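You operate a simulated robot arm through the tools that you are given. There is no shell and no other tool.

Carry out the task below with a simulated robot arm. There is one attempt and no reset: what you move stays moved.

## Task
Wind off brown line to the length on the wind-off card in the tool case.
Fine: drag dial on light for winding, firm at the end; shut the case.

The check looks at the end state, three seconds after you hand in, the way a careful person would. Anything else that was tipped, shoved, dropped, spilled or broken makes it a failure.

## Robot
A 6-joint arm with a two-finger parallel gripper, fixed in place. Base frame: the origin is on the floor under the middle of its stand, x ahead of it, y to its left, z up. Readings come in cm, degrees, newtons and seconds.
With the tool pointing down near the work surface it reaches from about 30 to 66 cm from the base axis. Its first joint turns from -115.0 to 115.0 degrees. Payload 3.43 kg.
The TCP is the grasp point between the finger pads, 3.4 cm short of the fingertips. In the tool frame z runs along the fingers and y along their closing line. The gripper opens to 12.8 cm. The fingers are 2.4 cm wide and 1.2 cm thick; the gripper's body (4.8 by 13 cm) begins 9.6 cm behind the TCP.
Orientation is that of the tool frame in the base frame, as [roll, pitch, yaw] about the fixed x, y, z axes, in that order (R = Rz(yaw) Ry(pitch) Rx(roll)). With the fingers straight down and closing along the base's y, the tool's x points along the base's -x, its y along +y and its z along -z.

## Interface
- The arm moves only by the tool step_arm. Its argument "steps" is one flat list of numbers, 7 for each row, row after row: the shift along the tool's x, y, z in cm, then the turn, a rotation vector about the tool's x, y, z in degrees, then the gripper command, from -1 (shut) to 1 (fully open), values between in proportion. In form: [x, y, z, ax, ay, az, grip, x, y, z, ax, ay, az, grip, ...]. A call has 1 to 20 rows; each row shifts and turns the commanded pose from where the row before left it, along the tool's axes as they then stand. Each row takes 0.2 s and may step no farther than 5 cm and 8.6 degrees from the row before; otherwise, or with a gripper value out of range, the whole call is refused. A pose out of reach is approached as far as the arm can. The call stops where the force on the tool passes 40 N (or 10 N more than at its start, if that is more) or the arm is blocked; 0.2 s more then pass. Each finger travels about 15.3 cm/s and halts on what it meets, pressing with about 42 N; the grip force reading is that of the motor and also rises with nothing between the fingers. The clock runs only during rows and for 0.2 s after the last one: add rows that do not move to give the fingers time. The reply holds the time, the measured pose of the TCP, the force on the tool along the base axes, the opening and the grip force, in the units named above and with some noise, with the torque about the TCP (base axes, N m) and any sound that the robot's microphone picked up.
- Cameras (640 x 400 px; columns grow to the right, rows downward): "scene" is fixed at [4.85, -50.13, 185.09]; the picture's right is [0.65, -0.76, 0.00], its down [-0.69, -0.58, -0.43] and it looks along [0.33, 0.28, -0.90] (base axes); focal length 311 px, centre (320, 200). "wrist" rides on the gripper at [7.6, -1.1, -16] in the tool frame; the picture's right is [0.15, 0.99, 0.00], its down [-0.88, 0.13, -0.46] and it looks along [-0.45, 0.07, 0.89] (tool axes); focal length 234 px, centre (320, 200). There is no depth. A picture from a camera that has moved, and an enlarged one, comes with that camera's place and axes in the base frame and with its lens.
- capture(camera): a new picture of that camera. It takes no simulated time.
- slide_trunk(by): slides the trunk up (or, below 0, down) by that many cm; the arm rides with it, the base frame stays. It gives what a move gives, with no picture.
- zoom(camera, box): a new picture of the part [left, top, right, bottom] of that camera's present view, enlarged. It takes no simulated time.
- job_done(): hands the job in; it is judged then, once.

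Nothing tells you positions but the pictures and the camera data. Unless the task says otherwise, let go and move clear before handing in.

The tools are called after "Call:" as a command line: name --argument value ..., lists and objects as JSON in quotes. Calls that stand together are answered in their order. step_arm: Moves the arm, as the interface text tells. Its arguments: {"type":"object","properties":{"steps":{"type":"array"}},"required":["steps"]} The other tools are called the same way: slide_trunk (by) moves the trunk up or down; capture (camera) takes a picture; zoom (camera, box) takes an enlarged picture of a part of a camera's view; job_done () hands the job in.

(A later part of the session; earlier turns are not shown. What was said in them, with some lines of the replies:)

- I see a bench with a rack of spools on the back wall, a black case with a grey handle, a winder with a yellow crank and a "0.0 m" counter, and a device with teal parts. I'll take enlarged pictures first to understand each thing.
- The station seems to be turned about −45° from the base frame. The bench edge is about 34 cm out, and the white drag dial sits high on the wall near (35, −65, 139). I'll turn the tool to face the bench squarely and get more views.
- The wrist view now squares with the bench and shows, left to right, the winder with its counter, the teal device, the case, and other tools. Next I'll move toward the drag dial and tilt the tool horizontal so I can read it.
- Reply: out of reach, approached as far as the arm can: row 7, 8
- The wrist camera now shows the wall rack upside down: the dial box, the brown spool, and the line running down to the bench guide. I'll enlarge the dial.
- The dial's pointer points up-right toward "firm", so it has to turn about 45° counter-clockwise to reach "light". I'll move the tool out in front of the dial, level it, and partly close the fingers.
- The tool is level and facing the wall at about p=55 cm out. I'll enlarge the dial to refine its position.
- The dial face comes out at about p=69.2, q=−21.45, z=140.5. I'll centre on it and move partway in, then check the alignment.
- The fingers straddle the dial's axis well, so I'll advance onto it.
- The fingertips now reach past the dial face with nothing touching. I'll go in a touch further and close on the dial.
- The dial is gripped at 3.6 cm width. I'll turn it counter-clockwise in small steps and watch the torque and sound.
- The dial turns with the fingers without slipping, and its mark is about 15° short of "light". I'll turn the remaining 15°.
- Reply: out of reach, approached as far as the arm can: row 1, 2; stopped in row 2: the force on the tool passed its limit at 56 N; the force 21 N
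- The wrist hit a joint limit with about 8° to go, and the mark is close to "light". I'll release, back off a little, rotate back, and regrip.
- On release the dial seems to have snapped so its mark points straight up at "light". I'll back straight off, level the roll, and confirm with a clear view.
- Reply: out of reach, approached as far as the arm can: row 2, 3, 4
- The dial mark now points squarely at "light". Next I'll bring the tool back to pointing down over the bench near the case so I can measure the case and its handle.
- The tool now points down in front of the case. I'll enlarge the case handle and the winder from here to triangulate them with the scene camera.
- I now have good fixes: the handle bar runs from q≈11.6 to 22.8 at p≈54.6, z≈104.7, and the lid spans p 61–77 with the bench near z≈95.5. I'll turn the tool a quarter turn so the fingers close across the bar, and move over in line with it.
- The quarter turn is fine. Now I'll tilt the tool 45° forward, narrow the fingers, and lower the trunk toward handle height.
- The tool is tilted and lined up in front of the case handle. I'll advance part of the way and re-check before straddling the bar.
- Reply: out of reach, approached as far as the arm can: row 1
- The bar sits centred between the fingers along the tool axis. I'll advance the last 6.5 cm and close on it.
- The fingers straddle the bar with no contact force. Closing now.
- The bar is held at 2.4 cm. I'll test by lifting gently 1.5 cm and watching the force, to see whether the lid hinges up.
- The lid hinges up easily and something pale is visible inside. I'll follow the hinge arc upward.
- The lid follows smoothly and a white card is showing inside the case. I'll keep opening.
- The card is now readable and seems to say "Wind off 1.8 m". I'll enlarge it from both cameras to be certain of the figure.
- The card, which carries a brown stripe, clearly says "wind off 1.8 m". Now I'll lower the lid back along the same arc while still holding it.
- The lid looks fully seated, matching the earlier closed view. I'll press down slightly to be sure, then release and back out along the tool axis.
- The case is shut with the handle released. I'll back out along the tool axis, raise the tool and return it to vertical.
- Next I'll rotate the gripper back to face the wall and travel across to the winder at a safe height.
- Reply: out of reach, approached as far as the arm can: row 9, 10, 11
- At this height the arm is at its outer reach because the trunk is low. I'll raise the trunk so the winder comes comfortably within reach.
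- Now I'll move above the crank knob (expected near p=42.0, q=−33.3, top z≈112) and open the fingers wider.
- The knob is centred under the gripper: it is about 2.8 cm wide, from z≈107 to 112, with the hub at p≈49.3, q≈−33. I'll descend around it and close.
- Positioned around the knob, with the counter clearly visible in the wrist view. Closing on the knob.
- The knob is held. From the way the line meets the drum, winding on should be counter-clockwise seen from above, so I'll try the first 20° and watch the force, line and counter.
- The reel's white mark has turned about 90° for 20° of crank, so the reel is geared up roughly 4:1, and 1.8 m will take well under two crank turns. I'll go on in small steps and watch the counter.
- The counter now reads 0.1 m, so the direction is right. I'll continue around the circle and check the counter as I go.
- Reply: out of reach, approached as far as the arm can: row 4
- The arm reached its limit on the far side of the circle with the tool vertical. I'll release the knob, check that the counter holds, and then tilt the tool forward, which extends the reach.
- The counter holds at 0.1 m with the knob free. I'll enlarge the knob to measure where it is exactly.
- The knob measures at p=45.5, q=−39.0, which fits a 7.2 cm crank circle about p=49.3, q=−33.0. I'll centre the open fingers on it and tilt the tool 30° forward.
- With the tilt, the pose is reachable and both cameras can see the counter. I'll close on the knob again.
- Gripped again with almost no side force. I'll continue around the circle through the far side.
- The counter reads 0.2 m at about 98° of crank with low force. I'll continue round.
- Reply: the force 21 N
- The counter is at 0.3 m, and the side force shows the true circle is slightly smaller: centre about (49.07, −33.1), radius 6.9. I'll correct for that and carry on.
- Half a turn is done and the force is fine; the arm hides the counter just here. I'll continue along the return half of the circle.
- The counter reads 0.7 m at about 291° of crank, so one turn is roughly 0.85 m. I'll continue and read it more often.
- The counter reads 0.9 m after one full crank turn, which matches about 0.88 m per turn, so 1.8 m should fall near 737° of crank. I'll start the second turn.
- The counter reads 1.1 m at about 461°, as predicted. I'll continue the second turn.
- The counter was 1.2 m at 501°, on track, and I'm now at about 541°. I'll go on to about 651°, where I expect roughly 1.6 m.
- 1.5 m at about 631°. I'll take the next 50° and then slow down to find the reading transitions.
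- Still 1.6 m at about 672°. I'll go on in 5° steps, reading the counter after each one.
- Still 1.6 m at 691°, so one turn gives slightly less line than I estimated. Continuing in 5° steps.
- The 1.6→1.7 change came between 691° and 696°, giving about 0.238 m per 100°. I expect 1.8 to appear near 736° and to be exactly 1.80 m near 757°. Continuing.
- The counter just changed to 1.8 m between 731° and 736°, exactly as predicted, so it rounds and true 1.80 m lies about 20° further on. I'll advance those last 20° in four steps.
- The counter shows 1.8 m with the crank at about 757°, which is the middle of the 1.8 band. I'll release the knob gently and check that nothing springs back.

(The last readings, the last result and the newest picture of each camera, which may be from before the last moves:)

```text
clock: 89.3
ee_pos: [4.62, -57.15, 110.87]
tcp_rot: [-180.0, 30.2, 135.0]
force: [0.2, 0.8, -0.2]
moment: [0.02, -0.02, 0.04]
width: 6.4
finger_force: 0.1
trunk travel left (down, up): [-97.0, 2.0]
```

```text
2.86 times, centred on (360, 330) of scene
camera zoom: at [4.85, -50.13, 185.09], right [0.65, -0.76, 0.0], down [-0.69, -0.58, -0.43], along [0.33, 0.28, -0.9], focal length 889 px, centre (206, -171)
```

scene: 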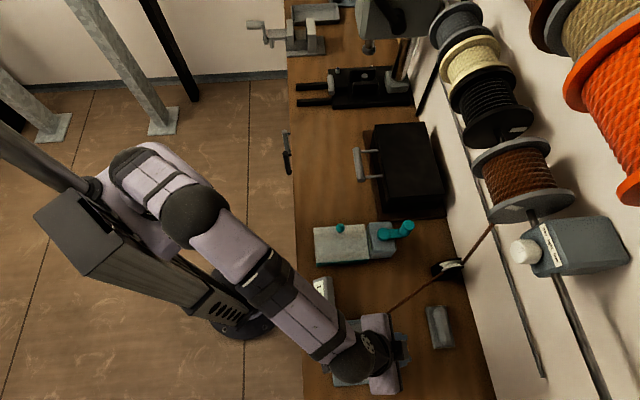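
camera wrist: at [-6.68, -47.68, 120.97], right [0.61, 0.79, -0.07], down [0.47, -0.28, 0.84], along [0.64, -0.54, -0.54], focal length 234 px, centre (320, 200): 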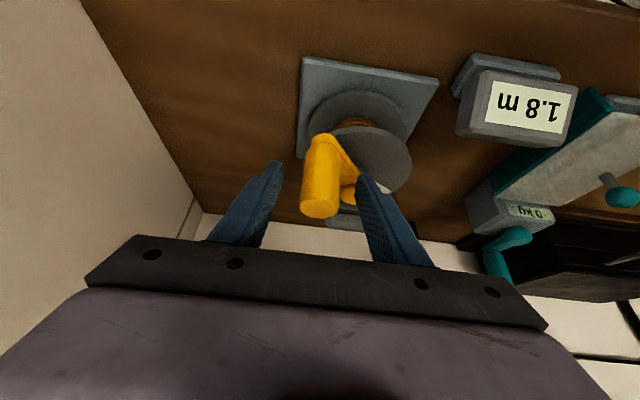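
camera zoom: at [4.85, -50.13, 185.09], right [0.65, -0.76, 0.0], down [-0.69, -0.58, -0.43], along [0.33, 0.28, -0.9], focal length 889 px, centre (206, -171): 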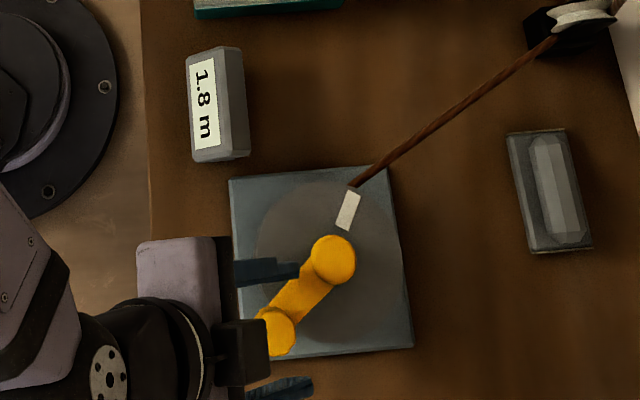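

The crank stayed put and the counter holds at 1.8 m. I'll back the gripper off the knob and climb clear.

Call:
step_arm --steps '[0, 0, -2, 0, 0, 0, 0.0, 0, 0, -2, 0, 0, 0, 0.0, 0, 0, -3, 0, 0, 0, 0.0, 0, 0, -3, 0, 0, 0, 0.0, 0, 0, -2, 0, 0, 0, 0.0, -2, 0, -3.46, 0, 0, 0, 0.0, -2, 0, -3.46, 0, 0, 0, 0.0, 0, 0, 0, 0, 0, 0, 0.0]'

Call:
slide_trunk --by 2

Call:
capture --camera "wrist"

Call:
capture --camera "scene"

```text
clock: 91.1
ee_pos: [0.28, -52.93, 129.34]
tcp_rot: [180.0, 30.1, 135.1]
force: [-0.7, -0.2, 0.2]
moment: [-0.01, 0.01, 0.01]
width: 6.41
finger_force: 0.0
trunk travel left (down, up): [-97.0, 2.0]
```

```text
clock: 91.8
ee_pos: [0.19, -52.87, 131.44]
tcp_rot: [180.0, 30.1, 135.1]
force: [-1.2, -0.2, -0.7]
moment: [-0.01, -0.03, -0.01]
width: 6.42
finger_force: 0.1
trunk travel left (down, up): [-99.0, 0.0]
```

```text
taken
camera wrist: at [-10.98, -43.49, 141.44], right [0.61, 0.79, -0.07], down [0.47, -0.28, 0.84], along [0.64, -0.54, -0.54], focal length 234 px, centre (320, 200)
```

wrist: 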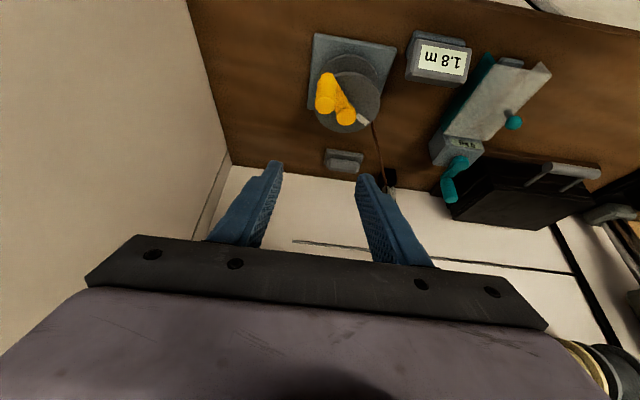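

```text
taken
```

scene: 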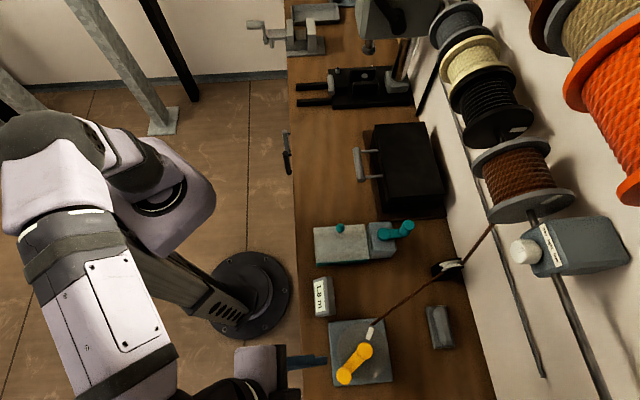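

I'm clear of the winder. Now I'll move across to the dial's height and line, levelling the tool as I go.

Call:
step_arm --steps '[-1.135, 3.9, -1.97, 0, 0, 0, 0.0, -1.135, 3.9, -1.97, 0, 0, 0, 0.0, -1.135, 3.9, -1.97, 0, 0, 0, 0.0, -1.135, 3.95, -1.97, 0, 0, 0, 0.0, -2.165, 0, 1.25, 0, -7.5, 0, 0.0, -1.983, 0, 1.522, 0, -7.5, 0, 0.0, -1.768, 0, 1.768, 0, -7.5, 0, 0.0, -1.522, 0, 1.983, 0, -7.5, 0, 0.0, -1.25, 0, 2.165, 0, -7.5, 0, 0.0, -0.957, 0, 2.31, 0, -7.5, 0, 0.0, -0.647, 0, 2.415, 0, -7.5, 0, 0.0, -0.326, 0, 2.479, 0, -7.5, 0, 0.0, 0, 0, 0, 0, 0, 0, 0.0]'

Call:
capture --camera "wrist"

Call:
zoom --camera "scene" --box '[400, 180, 640, 330]'

```text
clock: 94.6
ee_pos: [25.43, -55.88, 140.59]
tcp_rot: [-6.4, 89.6, -51.2]
force: [0.1, -0.2, 0.3]
moment: [0.02, -0.01, 0.0]
width: 6.42
finger_force: 0.0
trunk travel left (down, up): [-99.0, 0.0]
```

```text
taken
camera wrist: at [13.27, -45.44, 132.99], right [0.7, 0.7, -0.15], down [-0.23, 0.42, 0.88], along [0.68, -0.58, 0.46], focal length 234 px, centre (320, 200)
```

wrist: 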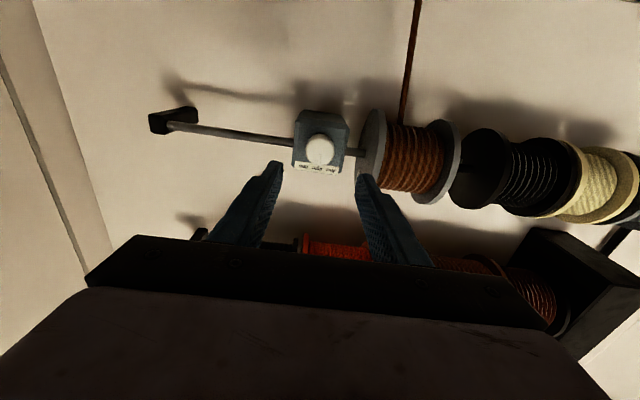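

```text
2.67 times, centred on (520, 255) of scene
camera zoom: at [4.85, -50.13, 185.09], right [0.65, -0.76, 0.0], down [-0.69, -0.58, -0.43], along [0.33, 0.28, -0.9], focal length 830 px, centre (-213, 53)
```

zoom: 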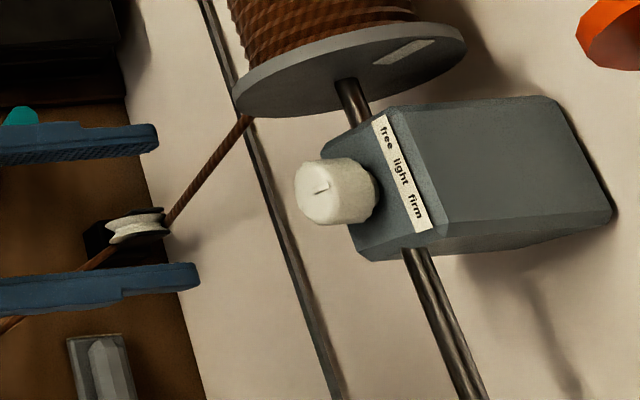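

The tool is lined up in front of the dial again. Before gripping, I'll test in free air which way the wrist has room to roll.

Call:
step_arm --steps '[0, 0, 0, 0, 0, 8, 0.0, 0, 0, 0, 0, 0, 8, 0.0, 0, 0, 0, 0, 0, 8, 0.0, 0, 0, 0, 0, 0, 8, 0.0, 0, 0, 0, 0, 0, 8, 0.0, 0, 0, 0, 0, 0, 8, 0.0, 0, 0, 0, 0, 0, 0, 0.0]'

```text
clock: 96.2
ee_pos: [25.24, -55.9, 140.57]
tcp_rot: [89.9, 41.9, 45.0]
force: [0.4, -0.1, -0.1]
moment: [-0.01, -0.03, -0.01]
width: 6.39
finger_force: 0.1
trunk travel left (down, up): [-99.0, 0.0]
```

There is at least 48° of room in the clockwise direction. I'll pre-roll to −15° and advance onto the dial with the fingers open.

Call:
step_arm --steps '[0, 0, 0, 0, 0, -8, 0.0, 0, 0, 0, 0, 0, -8, 0.0, 0, 0, 0, 0, 0, -8, 0.0, 0, 0, 0, 0, 0, -8, 0.0, 0, 0, 0, 0, 0, -8, 0.0, 0, 0, 0, 0, 0, -8, 0.0, 0, 0, 0, 0, 0, -8, 0.0, 0, 0, 0, 0, 0, -7, 0.0, 0, 0, 2.5, 0, 0, 0, 0.0, 0, 0, 2.5, 0, 0, 0, 0.0, 0, 0, 0, 0, 0, 0, 0.0]'

Call:
capture --camera "wrist"

Call:
zoom --camera "scene" --box '[440, 190, 600, 300]'

```text
clock: 98.6
ee_pos: [28.86, -59.46, 140.64]
tcp_rot: [-89.4, 75.1, -134.4]
force: [0.0, 0.4, 0.1]
moment: [0.02, 0.01, 0.03]
width: 6.42
finger_force: 0.0
trunk travel left (down, up): [-99.0, 0.0]
```

```text
taken
camera wrist: at [15.37, -50.39, 133.54], right [0.65, 0.65, -0.4], down [-0.07, 0.57, 0.82], along [0.76, -0.5, 0.42], focal length 234 px, centre (320, 200)
```

wrist: 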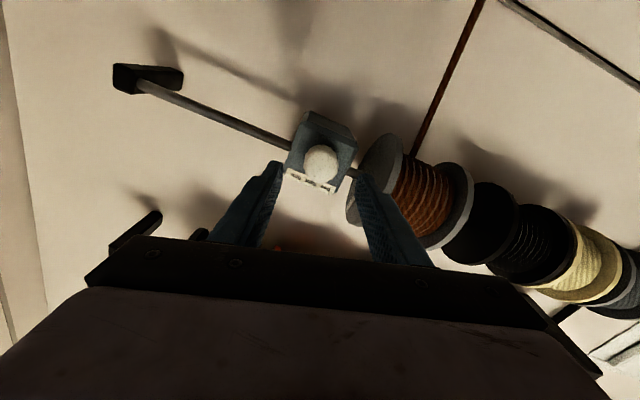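

```text
3.64 times, centred on (520, 245) of scene
camera zoom: at [4.85, -50.13, 185.09], right [0.65, -0.76, 0.0], down [-0.69, -0.58, -0.43], along [0.33, 0.28, -0.9], focal length 1132 px, centre (-407, 36)
```

zoom: 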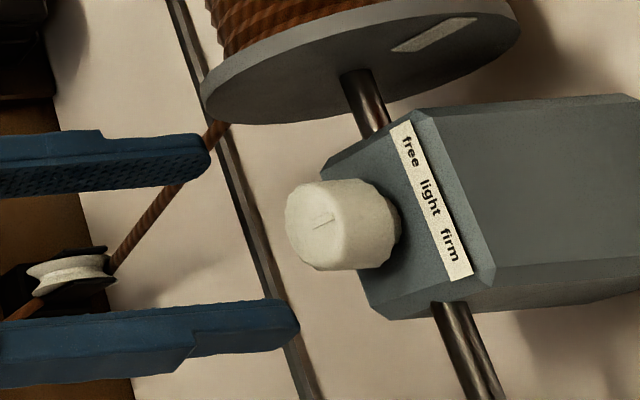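

Well centred. I'll make the final advance and close on the dial.

Call:
step_arm --steps '[-0.04, 0.145, 2, 0, 0, 0, 0.0, 0, 0, 1.5, 0, 0, 0, 0.0, 0, 0, 1, 0, 0, 0, 0.0, 0, 0, 0.4, 0, 0, 0, 0.0, 0, 0, 0, 0, 0, 0, -0.3, 0, 0, 0, 0, 0, 0, -0.4, 0, 0, 0, 0, 0, 0, -0.5, 0, 0, 0, 0, 0, 0, -1, 0, 0, 0, 0, 0, 0, -1]'

Call:
zoom --camera "scene" --box '[440, 190, 600, 300]'

Call:
zoom --camera "wrist" --box '[280, 140, 360, 230]'

```text
clock: 100.6
ee_pos: [32.54, -62.95, 140.61]
tcp_rot: [-89.6, 75.0, -134.5]
force: [-0.5, 0.1, -0.9]
moment: [-0.19, -0.23, -0.55]
width: 3.85
finger_force: 44.8
trunk travel left (down, up): [-99.0, 0.0]
```

```text
3.64 times, centred on (520, 245) of scene
camera zoom: at [4.85, -50.13, 185.09], right [0.65, -0.76, 0.0], down [-0.69, -0.58, -0.43], along [0.33, 0.28, -0.9], focal length 1132 px, centre (-407, 36)
```

zoom: 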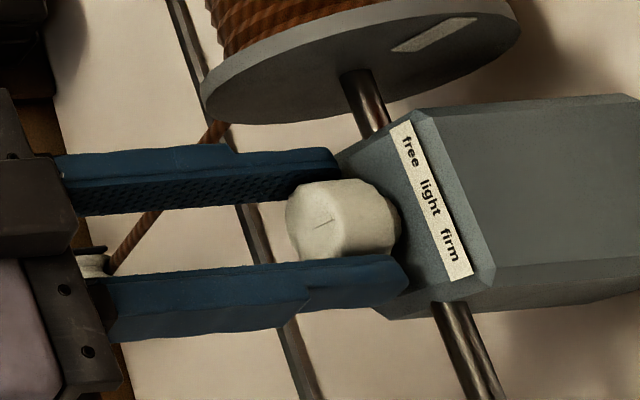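

```text
4.44 times, centred on (320, 185) of wrist
camera zoom: at [18.96, -53.79, 133.51], right [0.65, 0.65, -0.4], down [-0.07, 0.57, 0.82], along [0.76, -0.5, 0.42], focal length 1041 px, centre (320, 267)
```

zoom: 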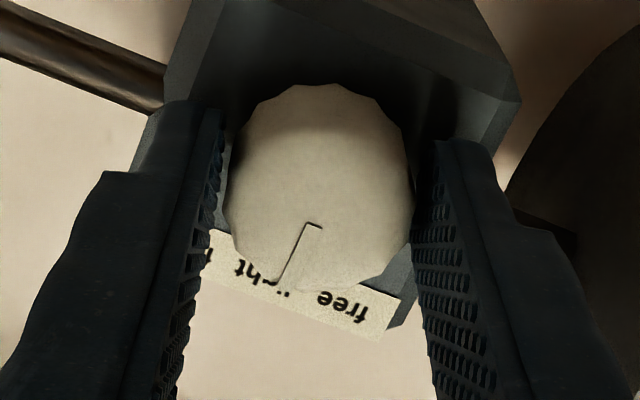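

The dial is gripped. I'll turn it clockwise 45° toward "firm" in steps.

Call:
step_arm --steps '[0, 0, 0, 0, 0, 7.5, -1, 0, 0, 0, 0, 0, 7.5, -1, 0, 0, 0, 0, 0, 7.5, -1, 0, 0, 0, 0, 0, 7.5, -1, 0, 0, 0, 0, 0, 0, -1]'

Call:
zoom --camera "wrist" --box '[280, 140, 360, 230]'

Call:
zoom --camera "scene" --box '[500, 225, 560, 265]'

```text
clock: 101.8
ee_pos: [32.46, -62.96, 140.46]
tcp_rot: [89.6, 74.9, 44.7]
force: [0.7, 1.9, -1.5]
moment: [-0.1, -0.11, -0.74]
width: 3.81
finger_force: 45.0
trunk travel left (down, up): [-99.0, 0.0]
```

```text
4.44 times, centred on (320, 185) of wrist
camera zoom: at [21.75, -50.99, 132.94], right [0.7, 0.7, 0.12], down [-0.4, 0.25, 0.88], along [0.59, -0.67, 0.45], focal length 1041 px, centre (320, 267)
```

zoom: 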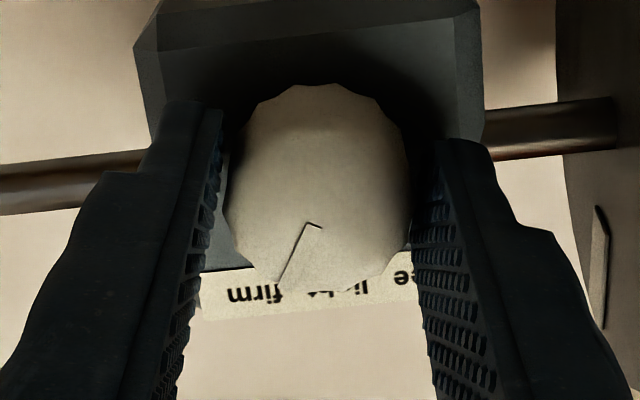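

```text
10.00 times, centred on (530, 245) of scene
camera zoom: at [4.85, -50.13, 185.09], right [0.65, -0.76, 0.0], down [-0.69, -0.58, -0.43], along [0.33, 0.28, -0.9], focal length 3113 px, centre (-1780, -250)
```

zoom: 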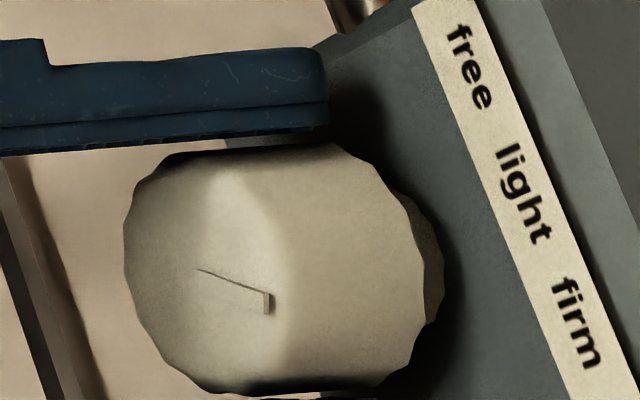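

Call:
step_arm --steps '[0, 0, 0, 0, 0, 7.5, -1, 0, 0, 0, 0, 0, 7.5, -1, 0, 0, 0, 0, 0, 0, -1]'

Call:
zoom --camera "wrist" --box '[280, 140, 360, 230]'

Call:
zoom --camera "scene" --box '[500, 225, 560, 265]'

```text
clock: 102.6
ee_pos: [32.47, -62.84, 140.54]
tcp_rot: [89.9, 59.8, 44.9]
force: [-0.3, 0.0, -2.3]
moment: [-0.03, -0.05, -0.81]
width: 3.81
finger_force: 45.6
trunk travel left (down, up): [-99.0, 0.0]
```

```text
4.44 times, centred on (320, 185) of wrist
camera zoom: at [23.13, -49.61, 133.44], right [0.66, 0.66, 0.37], down [-0.56, 0.09, 0.83], along [0.51, -0.75, 0.43], focal length 1041 px, centre (320, 267)
```

zoom: 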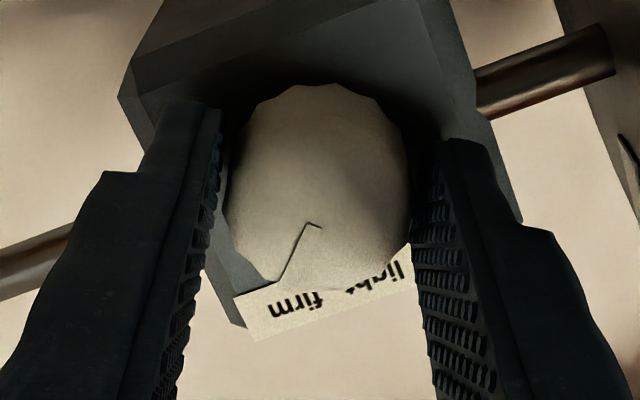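

```text
10.00 times, centred on (530, 245) of scene
camera zoom: at [4.85, -50.13, 185.09], right [0.65, -0.76, 0.0], down [-0.69, -0.58, -0.43], along [0.33, 0.28, -0.9], focal length 3113 px, centre (-1780, -250)
```

zoom: 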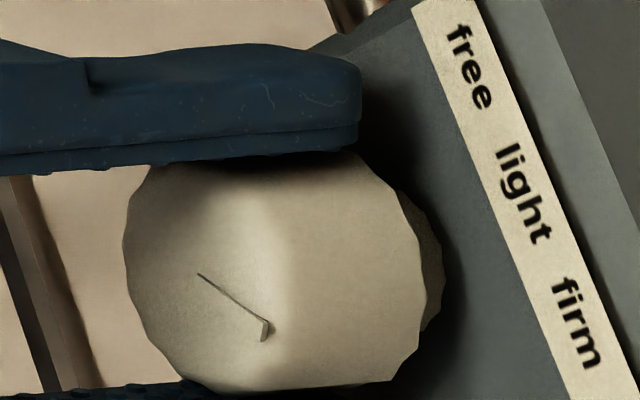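

The mark has turned 45° and matches its original "firm" angle. I'll release, back off, and confirm.

Call:
step_arm --steps '[0, 0, 0, 0, 0, 0, -0.35, 0, 0, 0, 0, 0, 0, -0.15, 0, 0, 0, 0, 0, 0, 0.0, 0, 0, 0, 0, 0, 0, 0.0, 0, 0, -2, 0, 0, 0, 0.0, 0, 0, -2, 0, 0, 0, 0.0, 0, 0, -3, 0, 0, 0, 0.0, 0, 0, -3, 0, 0, 0, 0.0, 0, 0, 0, 0, 0, -8, 0.0, 0, 0, 0, 0, 0, -8, 0.0, 0, 0, 0, 0, 0, -8, 0.0, 0, 0, 0, 0, 0, -6, 0.0, 0, 0, 0, 0, 0, 0, 0.0]'

Call:
zoom --camera "wrist" --box '[280, 90, 380, 190]'

Call:
zoom --camera "scene" --box '[480, 205, 580, 275]'

Call:
capture --camera "scene"

```text
clock: 105.4
ee_pos: [25.34, -55.7, 140.58]
tcp_rot: [-27.3, 89.9, -72.2]
force: [0.0, 0.2, -0.2]
moment: [-0.03, 0.01, 0.05]
width: 6.4
finger_force: 0.0
trunk travel left (down, up): [-99.0, 0.0]
```

```text
4.00 times, centred on (330, 140) of wrist
camera zoom: at [13.26, -45.32, 132.97], right [0.7, 0.7, -0.15], down [-0.23, 0.42, 0.88], along [0.68, -0.58, 0.45], focal length 937 px, centre (280, 440)
```

zoom: 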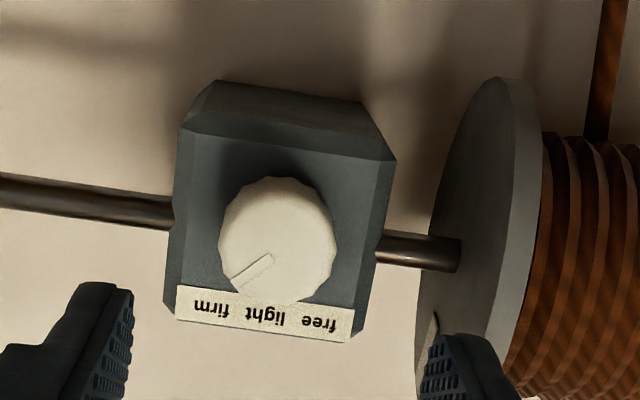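

```text
5.71 times, centred on (530, 240) of scene
camera zoom: at [4.85, -50.13, 185.09], right [0.65, -0.76, 0.0], down [-0.69, -0.58, -0.43], along [0.33, 0.28, -0.9], focal length 1779 px, centre (-880, -29)
```

zoom: 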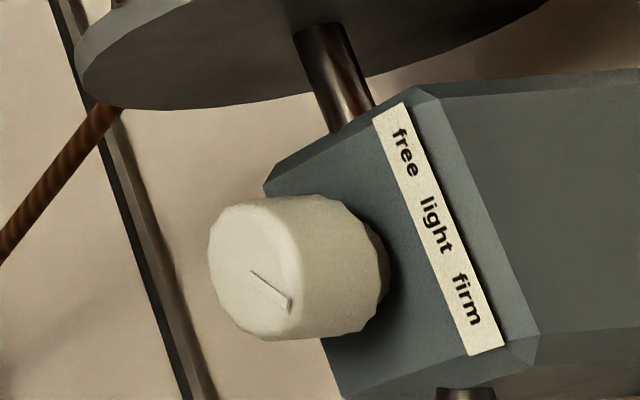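

```text
taken
```

scene: 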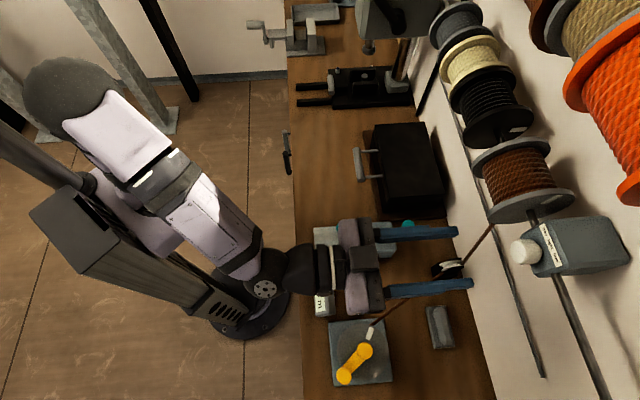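

The dial is clearly on "firm". I'll retract the arm to a clear pose and do a final check of the counter, the case and the rest of the bench.

Call:
step_arm --steps '[0.03, 1.9, -1, 0, 8, 0, 0.0, 0.17, 1.9, -0.98, 0, 8, 0, 0.0, 0.31, 1.9, -0.95, 0, 8, 0, 0.0, 0.44, 1.9, -0.9, 0, 8, 0, 0.0, 0.56, 1.9, -0.83, 0, 8, 0, 0.0, 0.67, 1.9, -0.74, 0, 8, 0, 0.0, 0.77, 1.9, -0.64, 0, 8, 0, 0.0, 0.85, 1.9, -0.53, 0, 8, 0, 0.0, 0.91, 1.9, -0.41, 0, 8, 0, 0.0, 0.96, 1.9, -0.28, 0, 8, 0, 0.0, 0.99, 0, -0.14, 0, 8, 0, 0.0, 3, 0, -2, 0, 0, 0, 0.0, 3, 0, -2, 0, 0, 0, 0.0, 3, 0, -2, 0, 0, 0, 0.0, 3, 0, -2, 0, 0, 0, 0.0, 0, 0, 0, 0, 0, 0, 0.0]'

Call:
capture --camera "scene"

Call:
capture --camera "wrist"

Call:
zoom --camera "scene" --box '[290, 200, 490, 400]'

Call:
zoom --camera "scene" --box '[340, 100, 480, 220]'

```text
clock: 108.8
ee_pos: [22.4, -25.97, 147.68]
tcp_rot: [179.9, 2.0, 135.1]
force: [-0.6, -0.1, 0.6]
moment: [0.02, 0.02, 0.02]
width: 6.43
finger_force: 0.0
trunk travel left (down, up): [-99.0, 0.0]
```

```text
taken
```

scene: 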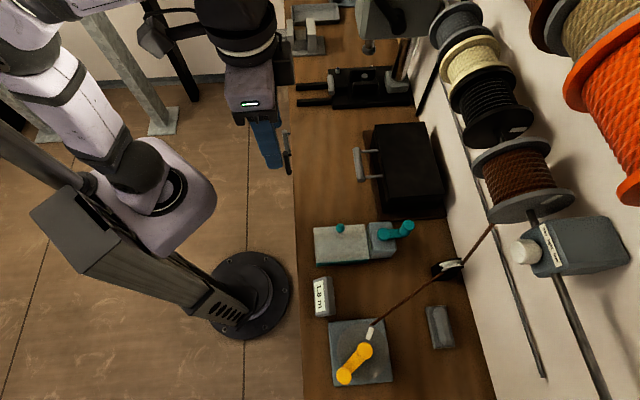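

```text
taken
camera wrist: at [15.77, -21.01, 163.47], right [0.59, 0.8, 0.0], down [0.7, -0.52, 0.49], along [0.39, -0.29, -0.87], focal length 234 px, centre (320, 200)
```

wrist: 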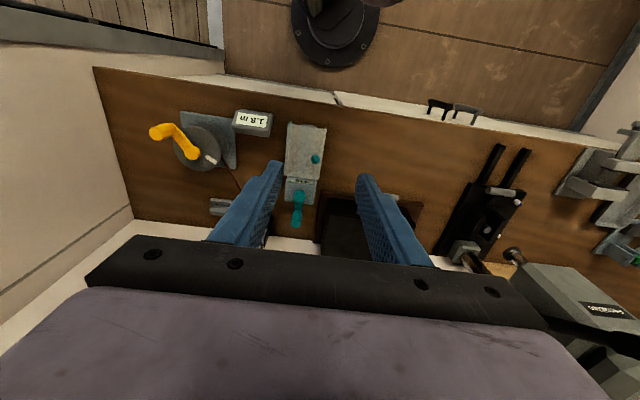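

```text
2.00 times, centred on (390, 300) of scene
camera zoom: at [4.85, -50.13, 185.09], right [0.65, -0.76, 0.0], down [-0.69, -0.58, -0.43], along [0.33, 0.28, -0.9], focal length 623 px, centre (180, 0)
```

zoom: 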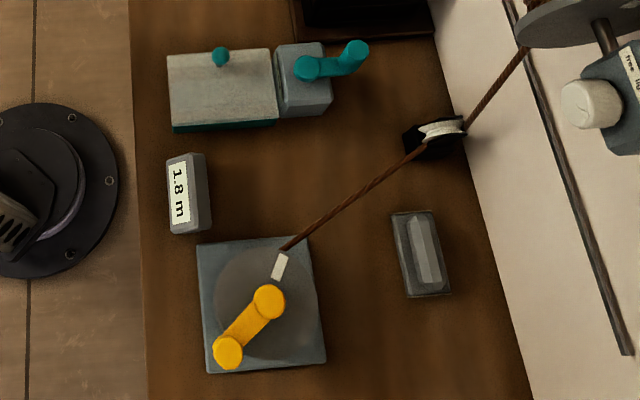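

```text
3.33 times, centred on (410, 160) of scene
camera zoom: at [4.85, -50.13, 185.09], right [0.65, -0.76, 0.0], down [-0.69, -0.58, -0.43], along [0.33, 0.28, -0.9], focal length 1038 px, centre (20, 333)
```

zoom: 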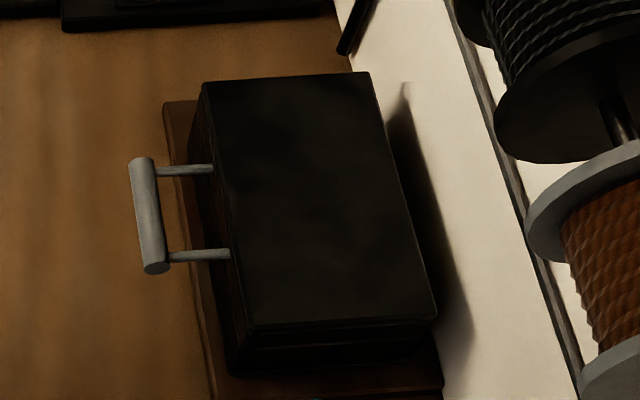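

Everything looks right. I'll do one last like-for-like check of the case lid against the first picture before handing in.

Call:
zoom --camera "scene" --box '[340, 110, 460, 225]'

Call:
zoom --camera "scene" --box '[280, 100, 480, 225]'

```text
3.48 times, centred on (400, 168) of scene
camera zoom: at [4.85, -50.13, 185.09], right [0.65, -0.76, 0.0], down [-0.69, -0.58, -0.43], along [0.33, 0.28, -0.9], focal length 1083 px, centre (42, 313)
```

zoom: 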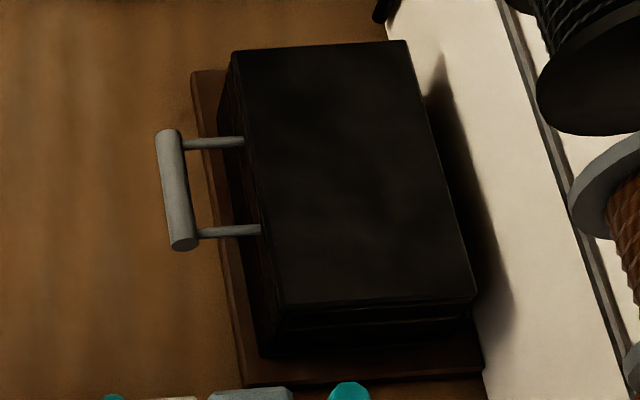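

```text
3.20 times, centred on (380, 162) of scene
camera zoom: at [4.85, -50.13, 185.09], right [0.65, -0.76, 0.0], down [-0.69, -0.58, -0.43], along [0.33, 0.28, -0.9], focal length 996 px, centre (128, 320)
```

zoom: 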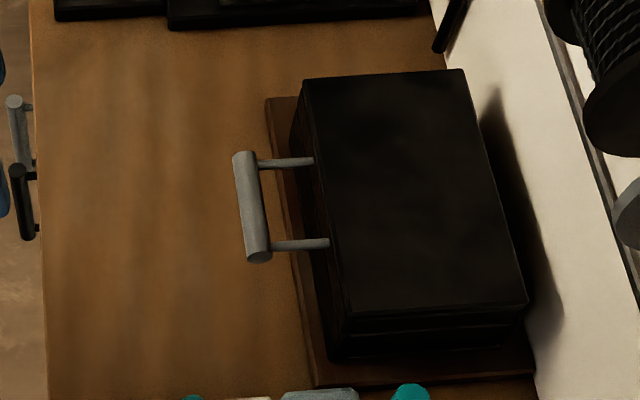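

The case is shut exactly as in the first picture, the counter reads 1.8 m, the dial is on "firm", and the arm is clear. I'm handing the job in.

Call:
job_done

```text
The job is handed in.
```

The brown line is wound off to 1.8 m, the length on the card in the tool case, and the job is handed in; I haven't had a result back.

- **Length:** the counter reads 1.8 m. It rounds to 0.1 m, so I stopped the crank where I estimate 1.80 m, about 20° after the display changed to 1.8. Nothing moved back when I let go of the crank.
- **Drag dial:** I set it to light before winding and turned it back to firm at the end. I confirmed each setting with a close-up.
- **Tool case:** I opened it only to read the card, then lowered the lid again. It looks the same as in the first picture.
- **Dial turn:** on the first turn to light, the arm ran out of wrist travel and pushed on the dial with up to 56 N for a moment. I released it there and it settled on light; I saw no damage.

The gripper is open and the arm is clear of the bench items. In the final pictures nothing else on the bench looked moved or knocked over.
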